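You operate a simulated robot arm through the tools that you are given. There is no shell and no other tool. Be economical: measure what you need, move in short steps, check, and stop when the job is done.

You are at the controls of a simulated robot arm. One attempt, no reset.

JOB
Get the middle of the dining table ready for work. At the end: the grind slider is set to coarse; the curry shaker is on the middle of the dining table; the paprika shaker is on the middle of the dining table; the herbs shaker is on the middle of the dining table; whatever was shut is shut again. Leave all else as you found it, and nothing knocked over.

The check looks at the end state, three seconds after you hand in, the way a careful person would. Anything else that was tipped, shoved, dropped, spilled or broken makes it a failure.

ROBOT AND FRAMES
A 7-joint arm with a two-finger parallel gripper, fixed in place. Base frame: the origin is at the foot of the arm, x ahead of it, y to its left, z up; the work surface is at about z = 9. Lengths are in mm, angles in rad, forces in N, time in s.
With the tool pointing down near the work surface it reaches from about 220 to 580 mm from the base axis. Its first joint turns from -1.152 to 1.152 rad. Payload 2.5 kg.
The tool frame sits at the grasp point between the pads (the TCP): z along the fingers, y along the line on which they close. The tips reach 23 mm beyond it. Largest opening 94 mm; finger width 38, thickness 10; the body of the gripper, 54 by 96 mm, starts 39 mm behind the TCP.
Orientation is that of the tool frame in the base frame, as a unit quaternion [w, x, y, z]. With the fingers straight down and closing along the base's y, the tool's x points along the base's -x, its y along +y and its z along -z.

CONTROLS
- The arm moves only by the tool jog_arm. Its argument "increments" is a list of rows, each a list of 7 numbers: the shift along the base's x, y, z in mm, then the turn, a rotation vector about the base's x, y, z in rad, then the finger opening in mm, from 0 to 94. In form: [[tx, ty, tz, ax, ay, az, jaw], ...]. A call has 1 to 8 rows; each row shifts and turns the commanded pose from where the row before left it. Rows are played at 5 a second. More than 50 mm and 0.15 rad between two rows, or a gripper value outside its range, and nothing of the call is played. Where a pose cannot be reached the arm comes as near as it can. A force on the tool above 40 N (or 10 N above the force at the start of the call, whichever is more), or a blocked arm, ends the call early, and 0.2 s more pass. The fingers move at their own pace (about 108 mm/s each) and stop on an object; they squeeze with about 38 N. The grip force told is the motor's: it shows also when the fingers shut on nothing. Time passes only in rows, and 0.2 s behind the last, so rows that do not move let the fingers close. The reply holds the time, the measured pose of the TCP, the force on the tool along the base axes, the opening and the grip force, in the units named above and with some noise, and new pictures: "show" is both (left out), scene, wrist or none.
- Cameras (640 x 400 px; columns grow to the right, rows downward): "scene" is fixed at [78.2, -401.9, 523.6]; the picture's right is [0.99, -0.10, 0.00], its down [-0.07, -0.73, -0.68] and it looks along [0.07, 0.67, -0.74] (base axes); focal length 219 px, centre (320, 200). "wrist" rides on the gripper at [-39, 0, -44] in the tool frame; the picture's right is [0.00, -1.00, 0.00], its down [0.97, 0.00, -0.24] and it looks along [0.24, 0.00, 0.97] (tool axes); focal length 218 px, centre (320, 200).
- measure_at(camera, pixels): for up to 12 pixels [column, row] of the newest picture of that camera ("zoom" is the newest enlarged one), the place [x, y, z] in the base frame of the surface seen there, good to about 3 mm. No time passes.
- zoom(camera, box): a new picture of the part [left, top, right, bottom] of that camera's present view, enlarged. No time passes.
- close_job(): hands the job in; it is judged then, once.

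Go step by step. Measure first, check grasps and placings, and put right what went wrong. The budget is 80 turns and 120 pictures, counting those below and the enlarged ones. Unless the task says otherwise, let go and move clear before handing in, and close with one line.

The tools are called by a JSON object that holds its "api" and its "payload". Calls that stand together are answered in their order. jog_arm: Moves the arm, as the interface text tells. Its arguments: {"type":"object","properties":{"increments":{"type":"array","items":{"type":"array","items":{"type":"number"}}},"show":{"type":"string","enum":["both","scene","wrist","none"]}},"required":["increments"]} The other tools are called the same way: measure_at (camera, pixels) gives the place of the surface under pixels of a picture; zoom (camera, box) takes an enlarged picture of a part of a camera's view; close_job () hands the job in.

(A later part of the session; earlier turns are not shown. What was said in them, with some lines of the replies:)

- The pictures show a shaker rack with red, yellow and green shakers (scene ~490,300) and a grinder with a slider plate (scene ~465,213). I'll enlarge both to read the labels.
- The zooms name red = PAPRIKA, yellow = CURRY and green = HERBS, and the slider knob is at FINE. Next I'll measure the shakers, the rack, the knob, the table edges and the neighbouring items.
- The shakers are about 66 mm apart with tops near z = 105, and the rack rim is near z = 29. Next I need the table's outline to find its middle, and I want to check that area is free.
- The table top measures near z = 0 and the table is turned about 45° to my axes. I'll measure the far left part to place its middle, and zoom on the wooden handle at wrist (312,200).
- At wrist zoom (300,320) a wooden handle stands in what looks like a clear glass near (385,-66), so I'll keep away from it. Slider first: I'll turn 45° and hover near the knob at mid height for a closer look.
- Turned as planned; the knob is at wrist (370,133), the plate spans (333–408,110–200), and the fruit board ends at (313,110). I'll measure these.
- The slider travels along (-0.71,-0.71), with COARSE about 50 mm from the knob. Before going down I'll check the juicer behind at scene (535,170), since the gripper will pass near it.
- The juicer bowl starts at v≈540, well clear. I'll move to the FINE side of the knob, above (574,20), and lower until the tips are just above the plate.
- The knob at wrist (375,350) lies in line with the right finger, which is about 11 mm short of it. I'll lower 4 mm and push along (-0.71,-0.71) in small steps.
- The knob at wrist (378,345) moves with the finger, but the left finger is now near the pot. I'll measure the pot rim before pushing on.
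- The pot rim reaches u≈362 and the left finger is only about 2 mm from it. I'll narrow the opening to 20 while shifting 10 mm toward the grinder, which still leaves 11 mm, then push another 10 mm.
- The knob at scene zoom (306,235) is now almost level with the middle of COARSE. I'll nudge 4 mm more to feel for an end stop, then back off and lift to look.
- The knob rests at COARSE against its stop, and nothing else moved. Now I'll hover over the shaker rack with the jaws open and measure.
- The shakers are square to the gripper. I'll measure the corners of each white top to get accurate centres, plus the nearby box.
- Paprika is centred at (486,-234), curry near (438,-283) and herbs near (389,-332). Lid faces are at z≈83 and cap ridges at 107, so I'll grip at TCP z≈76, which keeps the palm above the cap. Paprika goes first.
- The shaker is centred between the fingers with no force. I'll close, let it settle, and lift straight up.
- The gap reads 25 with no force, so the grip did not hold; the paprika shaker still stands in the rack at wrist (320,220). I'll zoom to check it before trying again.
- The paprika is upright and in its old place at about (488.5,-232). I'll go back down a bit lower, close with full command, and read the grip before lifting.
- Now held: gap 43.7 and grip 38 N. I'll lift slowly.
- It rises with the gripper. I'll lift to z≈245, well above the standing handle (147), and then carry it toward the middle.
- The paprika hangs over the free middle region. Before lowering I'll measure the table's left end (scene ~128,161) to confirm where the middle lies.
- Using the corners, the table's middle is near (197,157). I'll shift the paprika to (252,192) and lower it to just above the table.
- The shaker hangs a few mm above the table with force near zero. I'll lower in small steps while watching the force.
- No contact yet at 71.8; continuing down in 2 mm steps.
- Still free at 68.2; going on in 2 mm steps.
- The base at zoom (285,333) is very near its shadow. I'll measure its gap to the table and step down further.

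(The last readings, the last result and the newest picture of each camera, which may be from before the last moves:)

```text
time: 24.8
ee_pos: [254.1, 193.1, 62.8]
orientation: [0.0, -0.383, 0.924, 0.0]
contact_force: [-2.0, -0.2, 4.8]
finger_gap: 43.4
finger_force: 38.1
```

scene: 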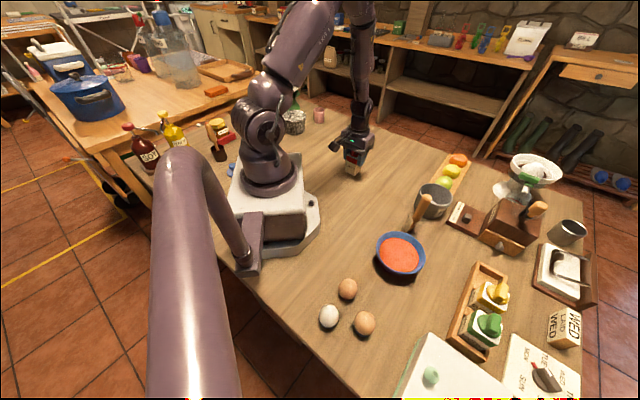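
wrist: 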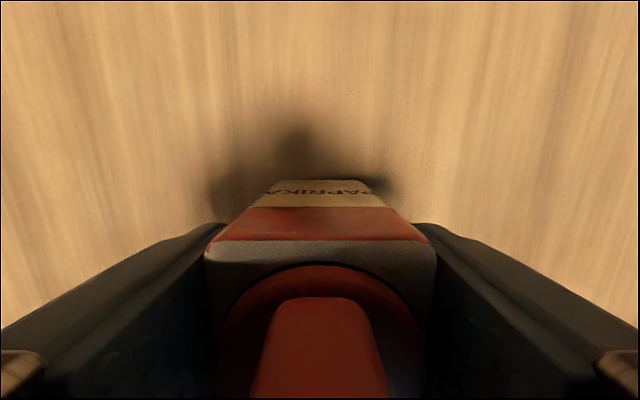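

Contact at TCP z≈62.8 (+4.8 N). I'll open partway and rise straight up.

{"api": "jog_arm", "payload": {"increments": [[0, 0, 0.5, 0, 0, 0, 43], [0, 0, 0, 0, 0, 0, 60], [0, 0, 0, 0, 0, 0, 70], [0, 0, 20, 0, 0, 0, 70], [0, 0, 40, 0, 0, 0, 70], [0, 0, 50, 0, 0, 0, 70], [0, 0, 50, 0, 0, 0, 70]]}}

{"api": "zoom", "payload": {"camera": "scene", "box": [320, 100, 420, 190]}}

```text
time: 26.4
ee_pos: [253.7, 192.0, 224.0]
orientation: [-0.001, -0.383, 0.924, 0.0]
contact_force: [-0.1, 0.3, 0.8]
finger_gap: 69.8
finger_force: 0.0
```

scene: 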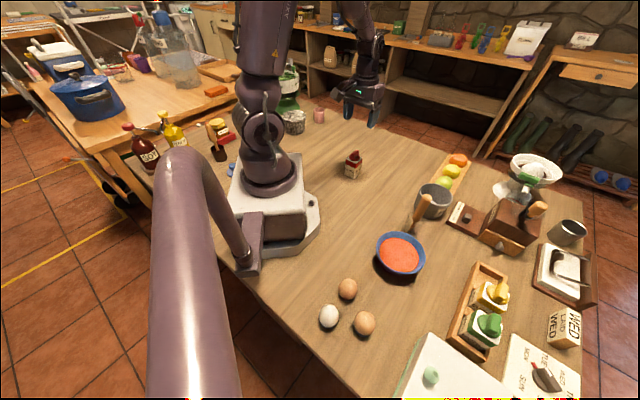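
wrist: 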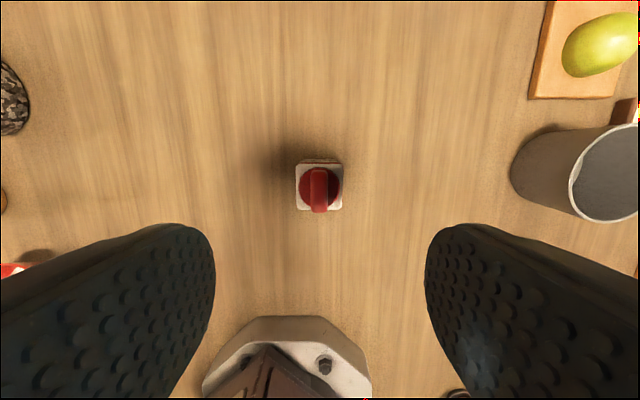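

```text
4.44 times, centred on (370, 145) of scene
```

zoom: 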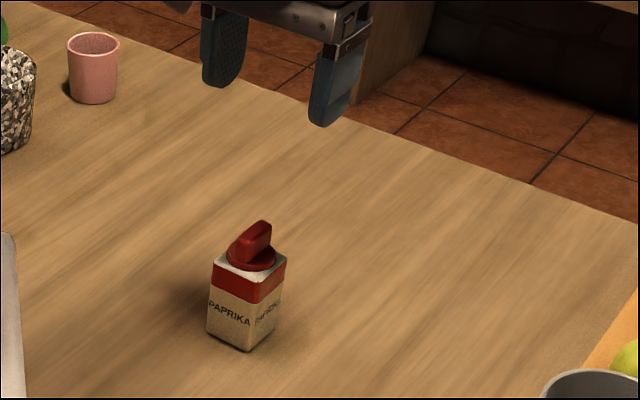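

Paprika stands upright in the middle. Now I'll go back for the curry, staying above the obstacles.

{"api": "jog_arm", "payload": {"increments": [[16.8, -43.1, 0, 0, 0, 0, 94], [16.8, -43.1, 0, 0, 0, 0, 94], [16.8, -43.1, 0, 0, 0, 0, 94], [16.8, -43.1, 0, 0, 0, 0, 94], [16.8, -43.1, 0, 0, 0, 0, 94], [16.8, -43.1, 0, 0, 0, 0, 94], [16.8, -43.1, 0, 0, 0, 0, 94], [16.8, -43.1, 0, 0, 0, 0, 94]], "show": "none"}}

{"api": "jog_arm", "payload": {"increments": [[16.8, -43.1, 0, 0, 0, 0, 94], [16.8, -43.1, 0, 0, 0, 0, 94], [16.8, -43.1, 0, 0, 0, 0, 94], [0, 0, 0, 0, 0, 0, 94]]}}

```text
time: 28.2
ee_pos: [389.3, -153.4, 224.5]
orientation: [0.001, -0.384, 0.923, 0.0]
contact_force: [0.0, -0.2, 0.1]
finger_gap: 93.9
finger_force: 0.0
```

```text
time: 29.2
ee_pos: [440.8, -281.3, 224.0]
orientation: [-0.001, -0.382, 0.924, 0.0]
contact_force: [0.2, 0.4, 0.3]
finger_gap: 93.9
finger_force: 0.0
```

scene: 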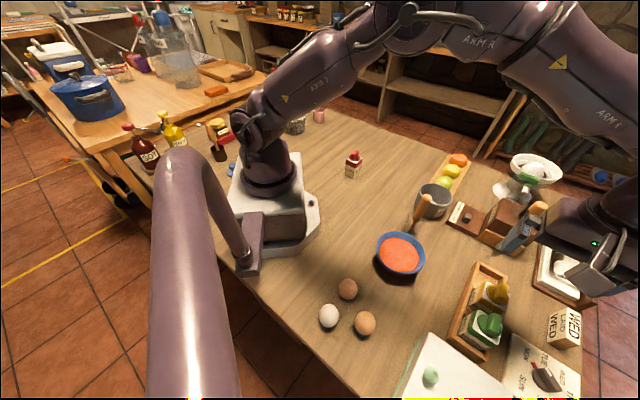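
wrist: 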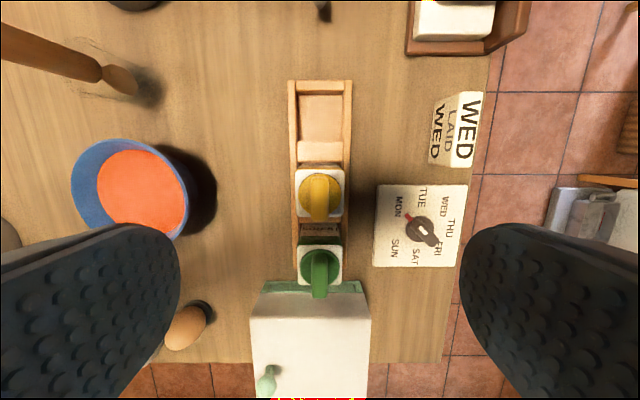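

The curry lid is well seen at wrist (319,193). I'll measure its corners and the herbs' for exact centres.

{"api": "measure_at", "payload": {"camera": "wrist", "pixels": [[298, 173], [341, 173], [298, 213], [341, 213], [302, 248], [339, 248], [302, 281], [339, 281], [319, 190], [322, 262]]}}

```text
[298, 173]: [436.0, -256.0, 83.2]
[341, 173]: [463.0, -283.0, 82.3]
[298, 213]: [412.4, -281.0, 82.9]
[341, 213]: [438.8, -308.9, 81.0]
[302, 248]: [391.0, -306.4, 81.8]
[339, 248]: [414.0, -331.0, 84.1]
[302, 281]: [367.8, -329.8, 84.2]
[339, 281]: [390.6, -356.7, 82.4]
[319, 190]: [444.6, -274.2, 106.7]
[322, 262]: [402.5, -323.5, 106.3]
```

Curry is centred at (437.6,-282.2) and herbs at (390.9,-331). I'll lower to the curry and close fully.

{"api": "jog_arm", "payload": {"increments": [[-3, -1, -11, 0, 0, 0, 94], [0, 0, -40, 0, 0, 0, 94], [0, 0, -40, 0, 0, 0, 94], [0, 0, -40, 0, 0, 0, 94], [0, 0, -20, 0, 0, 0, 94], [0, 0, 0, 0, 0, 0, 94]], "show": "wrist"}}

{"api": "jog_arm", "payload": {"increments": [[0, 0, 0, 0, 0, 0, 0], [0, 0, 0, 0, 0, 0, 0], [0, 0, 0, 0, 0, 0, 0], [0, 0, 0, 0, 0, 0, 0]], "show": "wrist"}}

```text
time: 30.6
ee_pos: [435.6, -283.8, 72.6]
orientation: [0.0, -0.382, 0.924, 0.0]
contact_force: [0.8, 0.2, -0.4]
finger_gap: 94.0
finger_force: 0.1
```

wrist: 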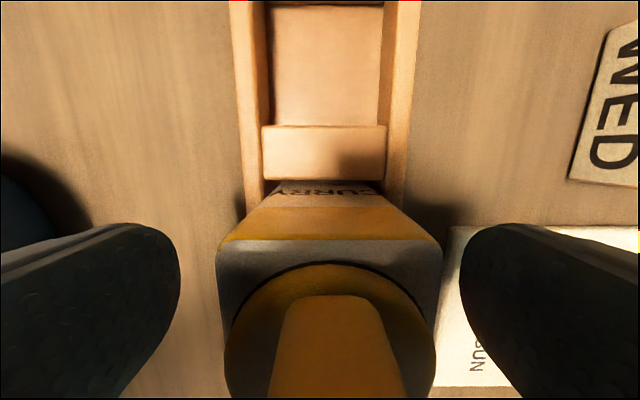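

```text
time: 31.6
ee_pos: [437.6, -282.9, 72.7]
orientation: [0.0, -0.383, 0.924, 0.001]
contact_force: [1.0, -0.3, 0.4]
finger_gap: 43.1
finger_force: 38.5
```

wrist: 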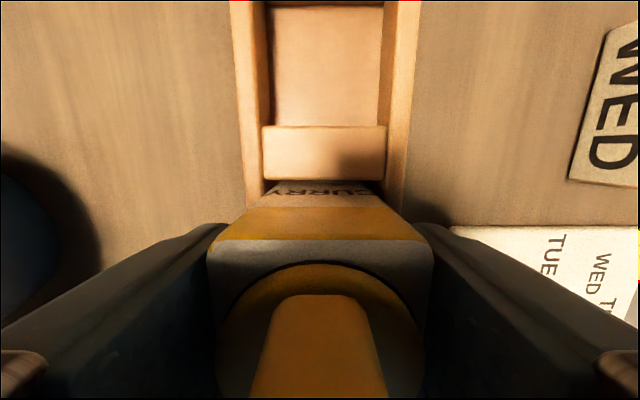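

Held at gap 43.1 and 38.5 N. Lifting to z≈245 and carrying to (208,147).

{"api": "jog_arm", "payload": {"increments": [[0, 0, 8, 0, 0, 0, 0], [0, 0, 34, 0, 0, 0, 0], [0, 0, 45, 0, 0, 0, 0], [0, 0, 45, 0, 0, 0, 0], [0, 0, 40, 0, 0, 0, 0], [-23, 43, 0, 0, 0, 0, 0], [-23, 43, 0, 0, 0, 0, 0], [-23, 43, 0, 0, 0, 0, 0]], "show": "scene"}}

{"api": "jog_arm", "payload": {"increments": [[-23, 43, 0, 0, 0, 0, 0], [-23, 43, 0, 0, 0, 0, 0], [-23, 43, 0, 0, 0, 0, 0], [-23, 43, 0, 0, 0, 0, 0], [-23, 43, 0, 0, 0, 0, 0], [-23, 43, 0, 0, 0, 0, 0], [-22.6, 43, 0, 0, 0, 0, 0], [0, 0, 0, 0, 0, 0, 0]]}}

```text
time: 33.4
ee_pos: [366.0, -154.2, 245.4]
orientation: [0.001, -0.383, 0.924, 0.0]
contact_force: [-0.7, 0.8, -1.3]
finger_gap: 43.4
finger_force: 37.5
```

scene: 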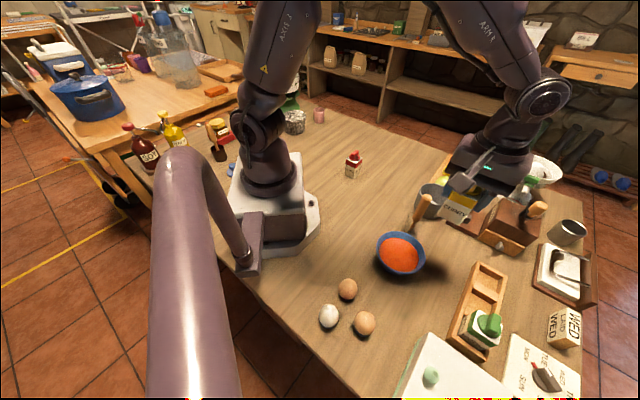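

```text
time: 35.2
ee_pos: [205.6, 148.2, 245.5]
orientation: [0.0, -0.383, 0.924, -0.001]
contact_force: [0.2, -0.5, -1.0]
finger_gap: 43.1
finger_force: 37.7
```

scene: 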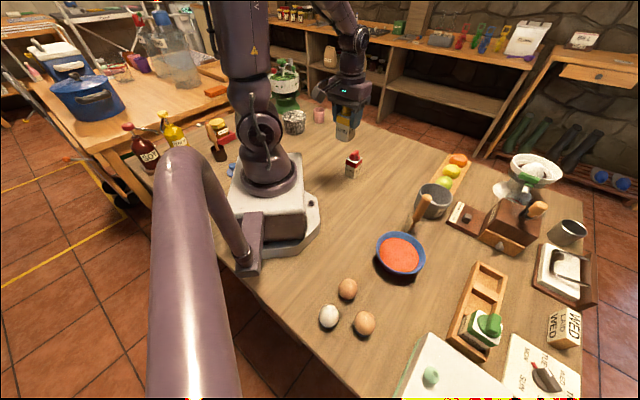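
wrist: 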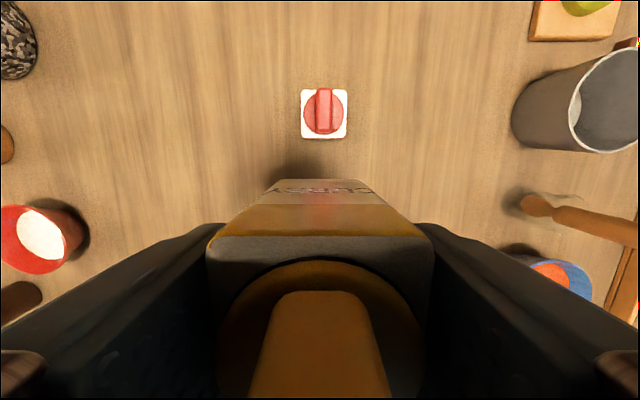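

Curry hangs at (206,148). There is a small box on a rod on the gripper's robot-facing side, so I'll measure how far the base plate reaches before lowering.

{"api": "measure_at", "payload": {"camera": "scene", "pixels": [[298, 160], [304, 200], [316, 200], [318, 215], [290, 180], [300, 170], [345, 95], [337, 100]]}}

{"api": "zoom", "payload": {"camera": "scene", "box": [220, 60, 400, 240]}}

```text
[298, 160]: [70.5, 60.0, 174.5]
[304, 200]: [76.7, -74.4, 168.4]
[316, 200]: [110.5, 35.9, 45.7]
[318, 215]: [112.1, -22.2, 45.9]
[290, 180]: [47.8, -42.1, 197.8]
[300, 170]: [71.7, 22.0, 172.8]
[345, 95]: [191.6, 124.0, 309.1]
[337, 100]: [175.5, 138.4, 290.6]
```

```text
2.22 times, centred on (310, 150) of scene
```

zoom: 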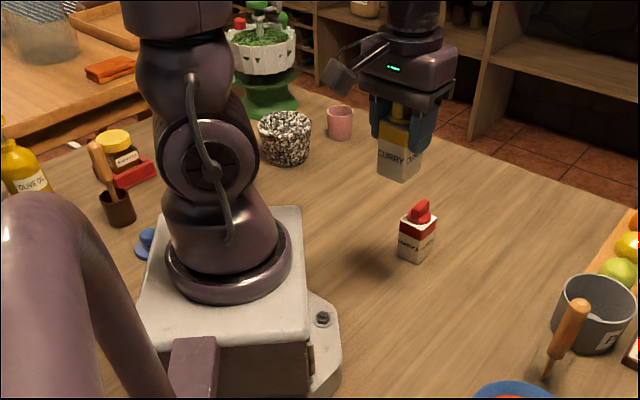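

Measuring that small box at scene (319,95) to know its clearance to the white base block (top z≈173, edge x≈77).

{"api": "measure_at", "payload": {"camera": "scene", "pixels": [[319, 94], [315, 95], [317, 99], [322, 99], [323, 92], [334, 83]]}}

```text
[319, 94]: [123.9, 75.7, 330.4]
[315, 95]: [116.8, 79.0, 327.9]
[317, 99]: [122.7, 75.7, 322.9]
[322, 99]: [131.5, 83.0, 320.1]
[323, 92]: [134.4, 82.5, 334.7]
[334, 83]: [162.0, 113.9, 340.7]
```

The small box rides 70 mm above the TCP and will pass about 35 mm from the base block, which is fine. I'll lower the curry.

{"api": "jog_arm", "payload": {"increments": [[1.5, 0, -30, 0, 0, 0, 0], [0, 0, -40, 0, 0, 0, 0], [0, 0, -40, 0, 0, 0, 0], [0, 0, -40, 0, 0, 0, 0], [0, 0, -20, 0, 0, 0, 0], [0, 0, -7, 0, 0, 0, 0], [0, 0, 0, 0, 0, 0, 0]]}}

{"api": "jog_arm", "payload": {"increments": [[0, 0, -2.5, 0, 0, 0, 0], [0, 0, 0, 0, 0, 0, 0]], "show": "none"}}

```text
time: 36.8
ee_pos: [206.1, 147.3, 68.1]
orientation: [0.0, -0.383, 0.924, 0.0]
contact_force: [-0.2, -0.9, 0.2]
finger_gap: 43.6
finger_force: 38.3
```

scene: 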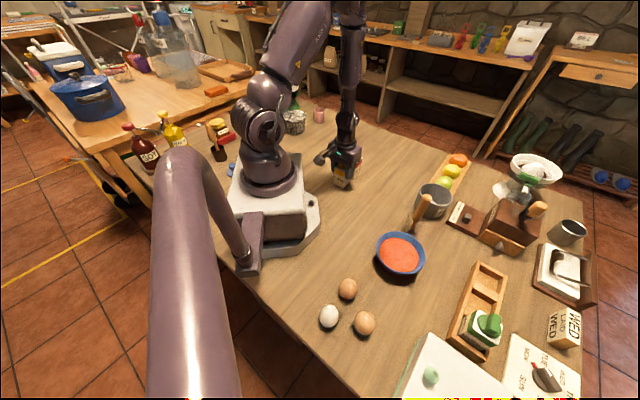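
wrist: 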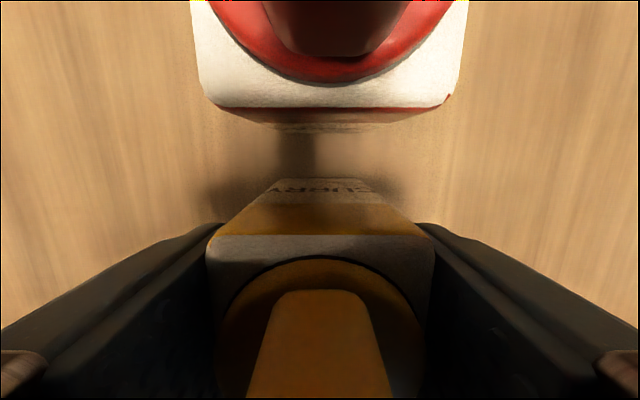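

```text
time: 37.4
ee_pos: [206.8, 148.0, 64.4]
orientation: [0.0, -0.383, 0.924, 0.0]
contact_force: [0.2, 0.6, -0.8]
finger_gap: 43.3
finger_force: 37.8
```

There's a clear gap to the paprika (wrist rows 108–180) and still no contact. Down 2 mm more.

{"api": "jog_arm", "payload": {"increments": [[0, 0, -2, 0, 0, 0, 0], [0, 0, 0, 0, 0, 0, 0]], "show": "none"}}

```text
time: 38.0
ee_pos: [207.2, 148.0, 62.2]
orientation: [0.0, -0.383, 0.924, 0.001]
contact_force: [-3.3, -3.3, 28.8]
finger_gap: 43.5
finger_force: 37.8
```

Firm contact at 28.8 N. I'll ease up 1 mm, open and rise.

{"api": "jog_arm", "payload": {"increments": [[0, 0, 1, 0, 0, 0, 0], [0, 0, 0, 0, 0, 0, 60], [0, 0, 0, 0, 0, 0, 70], [0, 0, 20, 0, 0, 0, 70], [0, 0, 40, 0, 0, 0, 70], [0, 0, 50, 0, 0, 0, 70], [0, 0, 50, 0, 0, 0, 70]]}}

{"api": "zoom", "payload": {"camera": "scene", "box": [300, 100, 420, 210]}}

```text
time: 39.6
ee_pos: [206.8, 146.8, 224.3]
orientation: [-0.001, -0.383, 0.924, -0.001]
contact_force: [0.4, -0.7, -0.2]
finger_gap: 69.9
finger_force: 0.1
```

scene: 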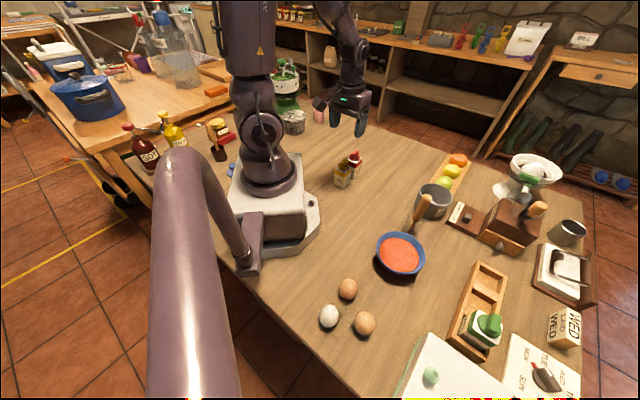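
wrist: 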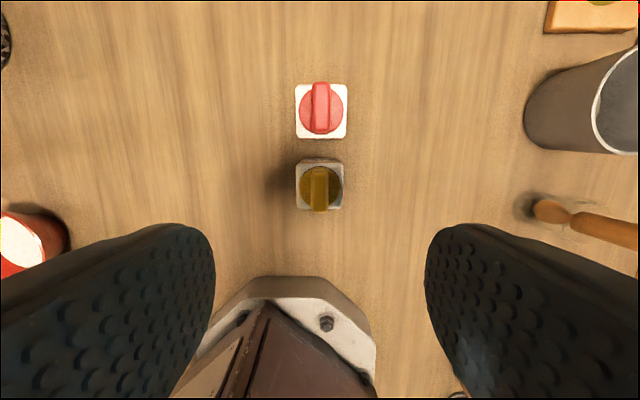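

```text
3.64 times, centred on (360, 155) of scene
```

zoom: 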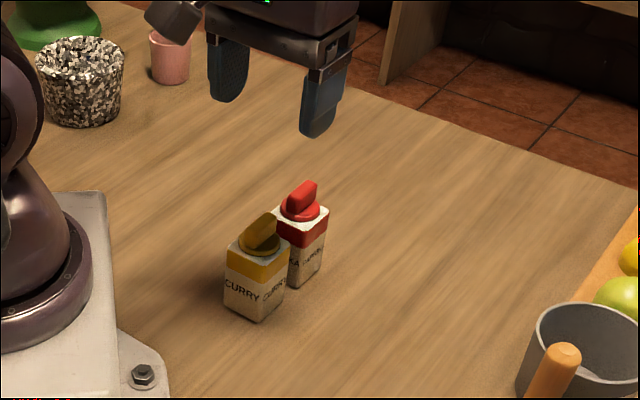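

Paprika and curry both stand upright. Now for the herbs at (391,-331).

{"api": "jog_arm", "payload": {"increments": [[16.75, -43.5, 0, 0, 0, 0, 94], [16.75, -43.5, 0, 0, 0, 0, 94], [16.75, -43.5, 0, 0, 0, 0, 94], [16.75, -43.5, 0, 0, 0, 0, 94], [16.75, -43.5, 0, 0, 0, 0, 94], [16.75, -43.5, 0, 0, 0, 0, 94], [16.75, -43.5, 0, 0, 0, 0, 94], [16.75, -43.5, 0, 0, 0, 0, 94]], "show": "none"}}

{"api": "jog_arm", "payload": {"increments": [[16.75, -43.5, 0, 0, 0, 0, 94], [16.75, -43.5, 0, 0, 0, 0, 94], [16.75, -43, 0, 0, 0, 0, 94], [0, 0, 0, 0, 0, 0, 94]]}}

```text
time: 41.4
ee_pos: [342.8, -202.8, 223.8]
orientation: [0.0, -0.383, 0.924, 0.0]
contact_force: [0.3, -0.4, 0.0]
finger_gap: 93.8
finger_force: 0.0
```

```text
time: 42.4
ee_pos: [394.1, -331.0, 224.1]
orientation: [-0.002, -0.383, 0.924, 0.001]
contact_force: [-0.7, 0.0, -0.1]
finger_gap: 94.0
finger_force: 0.0
```

scene: 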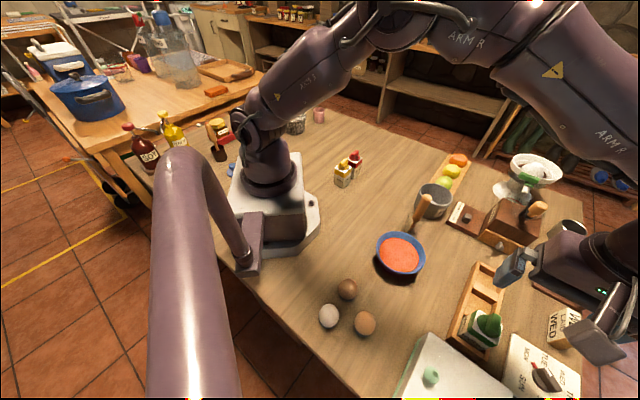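
wrist: 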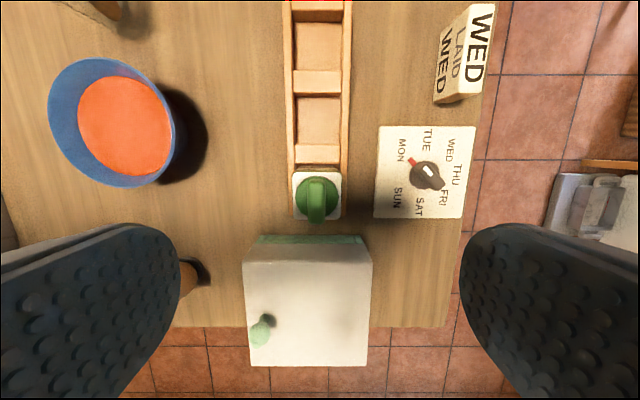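

Herbs' lid is at wrist (317,195), with a free gap to the white box at row 235. I'll measure its corners for centring, and check the eggs and the dial knob.

{"api": "measure_at", "payload": {"camera": "wrist", "pixels": [[295, 174], [339, 174], [296, 216], [338, 216], [188, 275], [428, 175], [308, 245], [317, 190]]}}

```text
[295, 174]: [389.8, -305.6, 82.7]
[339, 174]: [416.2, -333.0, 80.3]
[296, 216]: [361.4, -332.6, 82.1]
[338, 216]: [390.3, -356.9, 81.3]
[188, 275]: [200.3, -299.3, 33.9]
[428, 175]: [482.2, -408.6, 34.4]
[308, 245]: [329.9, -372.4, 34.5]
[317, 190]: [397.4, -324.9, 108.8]
```

Herbs is centred at (389.4,-332). I'll lower and close.

{"api": "jog_arm", "payload": {"increments": [[-3, -1, -11, 0, 0, 0, 94], [0, 0, -40, 0, 0, 0, 94], [0, 0, -40, 0, 0, 0, 94], [0, 0, -40, 0, 0, 0, 94], [0, 0, -20, 0, 0, 0, 94], [0, 0, 0, 0, 0, 0, 94]], "show": "both"}}

{"api": "jog_arm", "payload": {"increments": [[0, 0, 0, 0, 0, 0, 0], [0, 0, 0, 0, 0, 0, 0], [0, 0, 0, 0, 0, 0, 0], [0, 0, 0, 0, 0, 0, 0]], "show": "wrist"}}

```text
time: 43.8
ee_pos: [390.0, -331.6, 72.4]
orientation: [0.0, -0.383, 0.924, 0.0]
contact_force: [-0.1, 1.0, -0.5]
finger_gap: 94.0
finger_force: 0.0
```

scene: 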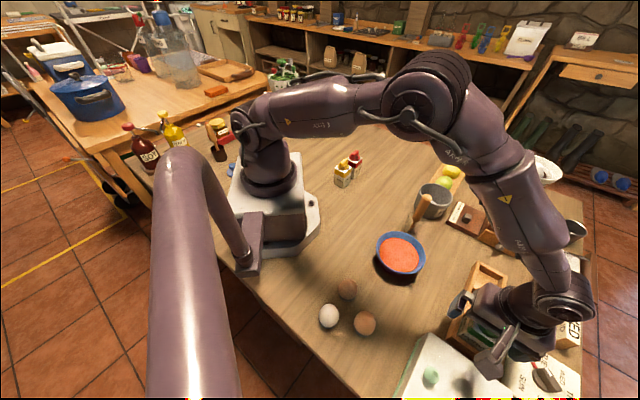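
wrist: 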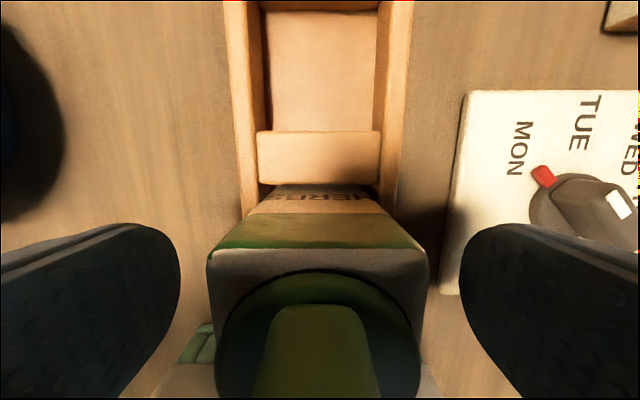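

```text
time: 44.8
ee_pos: [389.3, -332.2, 73.1]
orientation: [0.0, -0.383, 0.924, 0.0]
contact_force: [-0.2, -0.5, 0.1]
finger_gap: 43.3
finger_force: 37.8
```

wrist: 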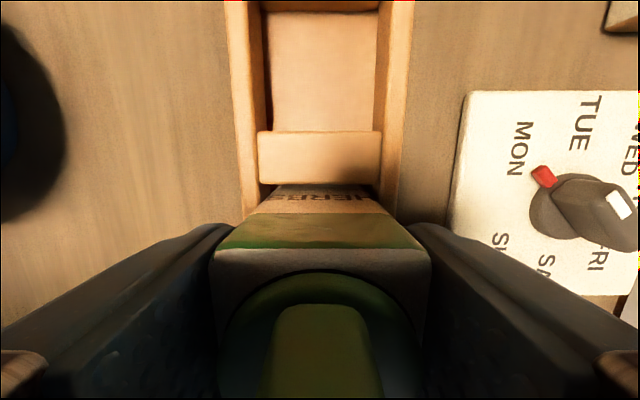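

Held at gap 43.3 and 38 N. Lifting, then carrying to (265,90).

{"api": "jog_arm", "payload": {"increments": [[0, 0, 8, 0, 0, 0, 0], [0, 0, 34, 0, 0, 0, 0], [0, 0, 45, 0, 0, 0, 0], [0, 0, 45, 0, 0, 0, 0], [0, 0, 40, 0, 0, 0, 0], [-12.4, 42.2, 0, 0, 0, 0, 0], [-12.4, 42.2, 0, 0, 0, 0, 0], [-12.4, 42.2, 0, 0, 0, 0, 0]], "show": "scene"}}

{"api": "jog_arm", "payload": {"increments": [[-12.4, 42.2, 0, 0, 0, 0, 0], [-12.4, 42.2, 0, 0, 0, 0, 0], [-12.4, 42.2, 0, 0, 0, 0, 0], [-12.4, 42.2, 0, 0, 0, 0, 0], [-12.4, 42.2, 0, 0, 0, 0, 0], [-12.4, 42.2, 0, 0, 0, 0, 0], [-12.4, 42.2, 0, 0, 0, 0, 0], [0, 0, 0, 0, 0, 0, 0]]}}

```text
time: 46.6
ee_pos: [351.3, -205.2, 244.3]
orientation: [0.0, -0.382, 0.924, 0.0]
contact_force: [-0.1, -0.3, -1.2]
finger_gap: 43.4
finger_force: 38.2
```

scene: 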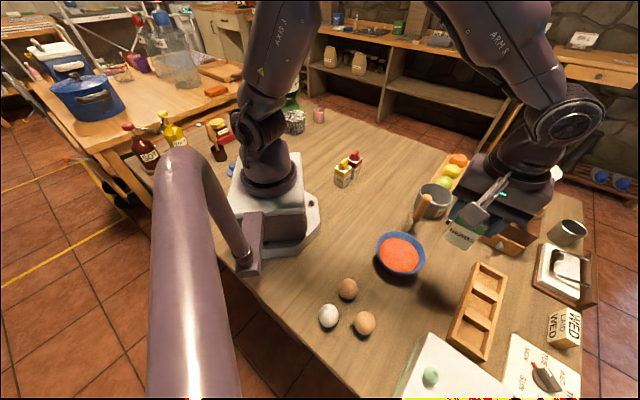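

```text
time: 48.4
ee_pos: [265.9, 89.9, 246.8]
orientation: [0.0, -0.382, 0.924, 0.0]
contact_force: [0.1, -0.5, -1.1]
finger_gap: 43.3
finger_force: 38.2
```

scene: 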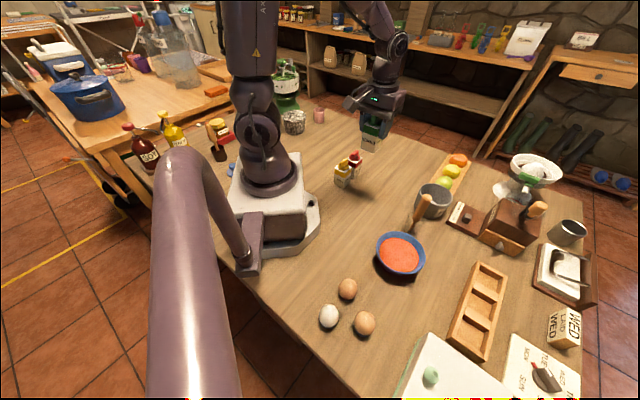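
wrist: 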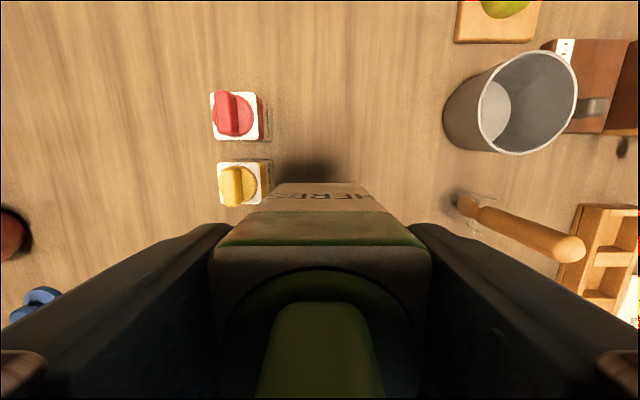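

Clear on all sides at (266,90), and the curry sits at wrist (240,183) to the left. Lowering.

{"api": "jog_arm", "payload": {"increments": [[0, 0, -40, 0, 0, 0, 0], [0, 0, -40, 0, 0, 0, 0], [0, 0, -40, 0, 0, 0, 0], [0, 0, -35, 0, 0, 0, 0], [0, 0, -18, 0, 0, 0, 0], [0, 0, -6, 0, 0, 0, 0], [0, 0, 0, 0, 0, 0, 0]]}}

{"api": "jog_arm", "payload": {"increments": [[0, 0, -2, 0, 0, 0, 0], [0, 0, 0, 0, 0, 0, 0]], "show": "none"}}

```text
time: 50.0
ee_pos: [266.2, 90.2, 65.4]
orientation: [0.0, -0.383, 0.924, 0.0]
contact_force: [0.2, 1.0, -2.1]
finger_gap: 43.5
finger_force: 37.8
```

scene: 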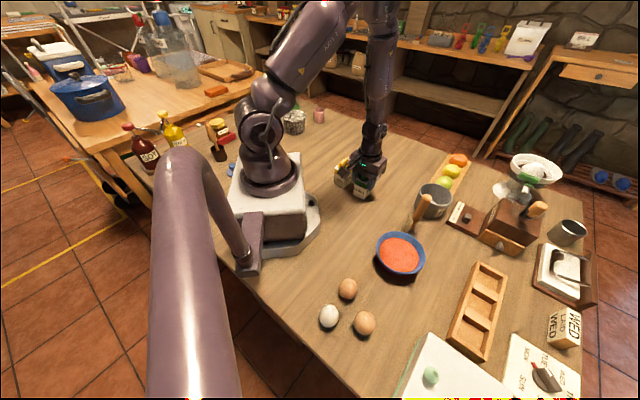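
wrist: 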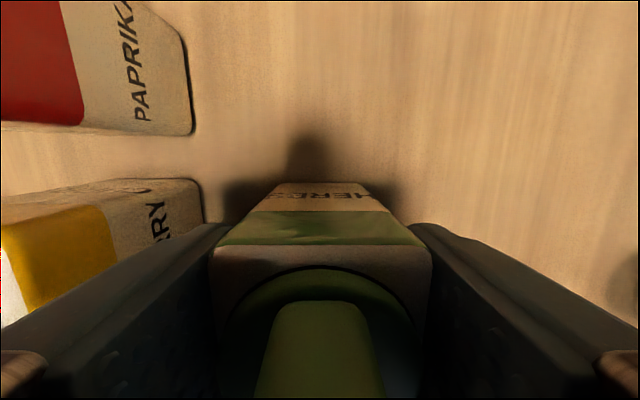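

```text
time: 50.6
ee_pos: [266.4, 91.8, 64.6]
orientation: [0.0, -0.383, 0.924, 0.0]
contact_force: [-2.4, -0.3, 15.9]
finger_gap: 43.6
finger_force: 38.1
```

It's on the table (15.9 N). I'll ease off, open only to 60 to stay clear of the curry, and rise.

{"api": "jog_arm", "payload": {"increments": [[0, 0, 0.7, 0, 0, 0, 0], [0, 0, 0, 0, 0, 0, 50], [0, 0, 0, 0, 0, 0, 60], [0, 0, 20, 0, 0, 0, 60], [0, 0, 40, 0, 0, 0, 60], [0, 0, 50, 0, 0, 0, 60], [0, 0, 50, 0, 0, 0, 60]]}}

{"api": "zoom", "payload": {"camera": "scene", "box": [300, 110, 420, 220]}}

{"api": "zoom", "payload": {"camera": "scene", "box": [310, 140, 600, 400]}}

```text
time: 52.2
ee_pos: [265.6, 89.0, 225.0]
orientation: [-0.001, -0.382, 0.924, 0.0]
contact_force: [0.6, -0.2, 0.0]
finger_gap: 60.1
finger_force: 0.0
```

scene: 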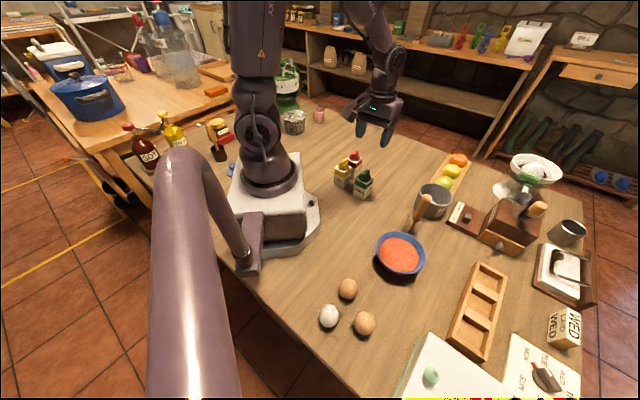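
wrist: 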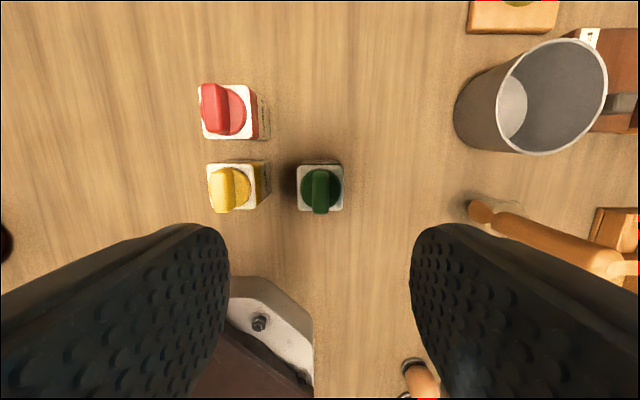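

```text
3.64 times, centred on (360, 165) of scene
```

zoom: 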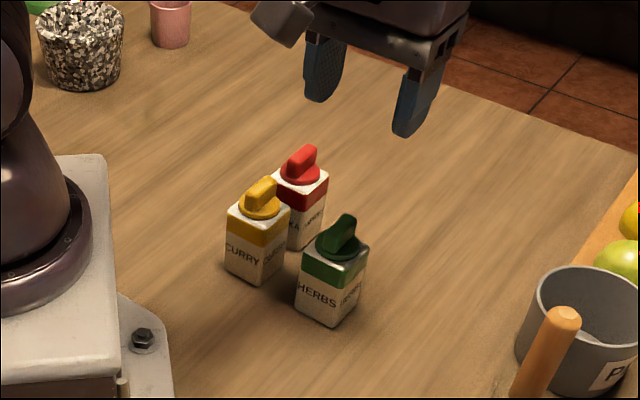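

```text
1.54 times, centred on (455, 270) of scene
```

zoom: 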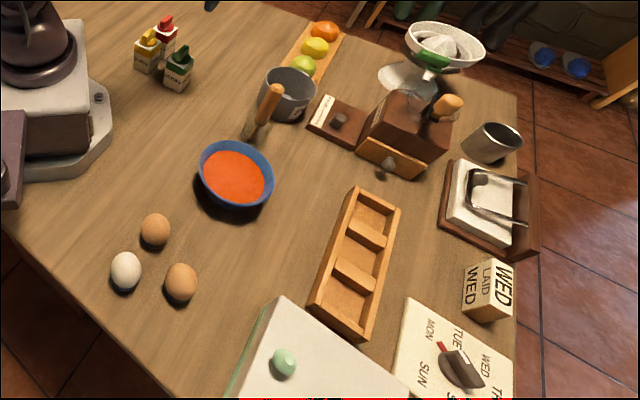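

All three shakers stand upright in the middle, the slider knob is at COARSE, the grinder drawer is shut and everything else is in its place. The gripper is empty and clear, so I'll hand in.

{"api": "close_job", "payload": {}}

```text
The job is handed in.
```

The job is handed in: the grind slider is at coarse, and the curry, paprika and herbs shakers stand upright in the middle of the dining table. Nothing needed opening, and the last pictures show nothing else moved or knocked over.
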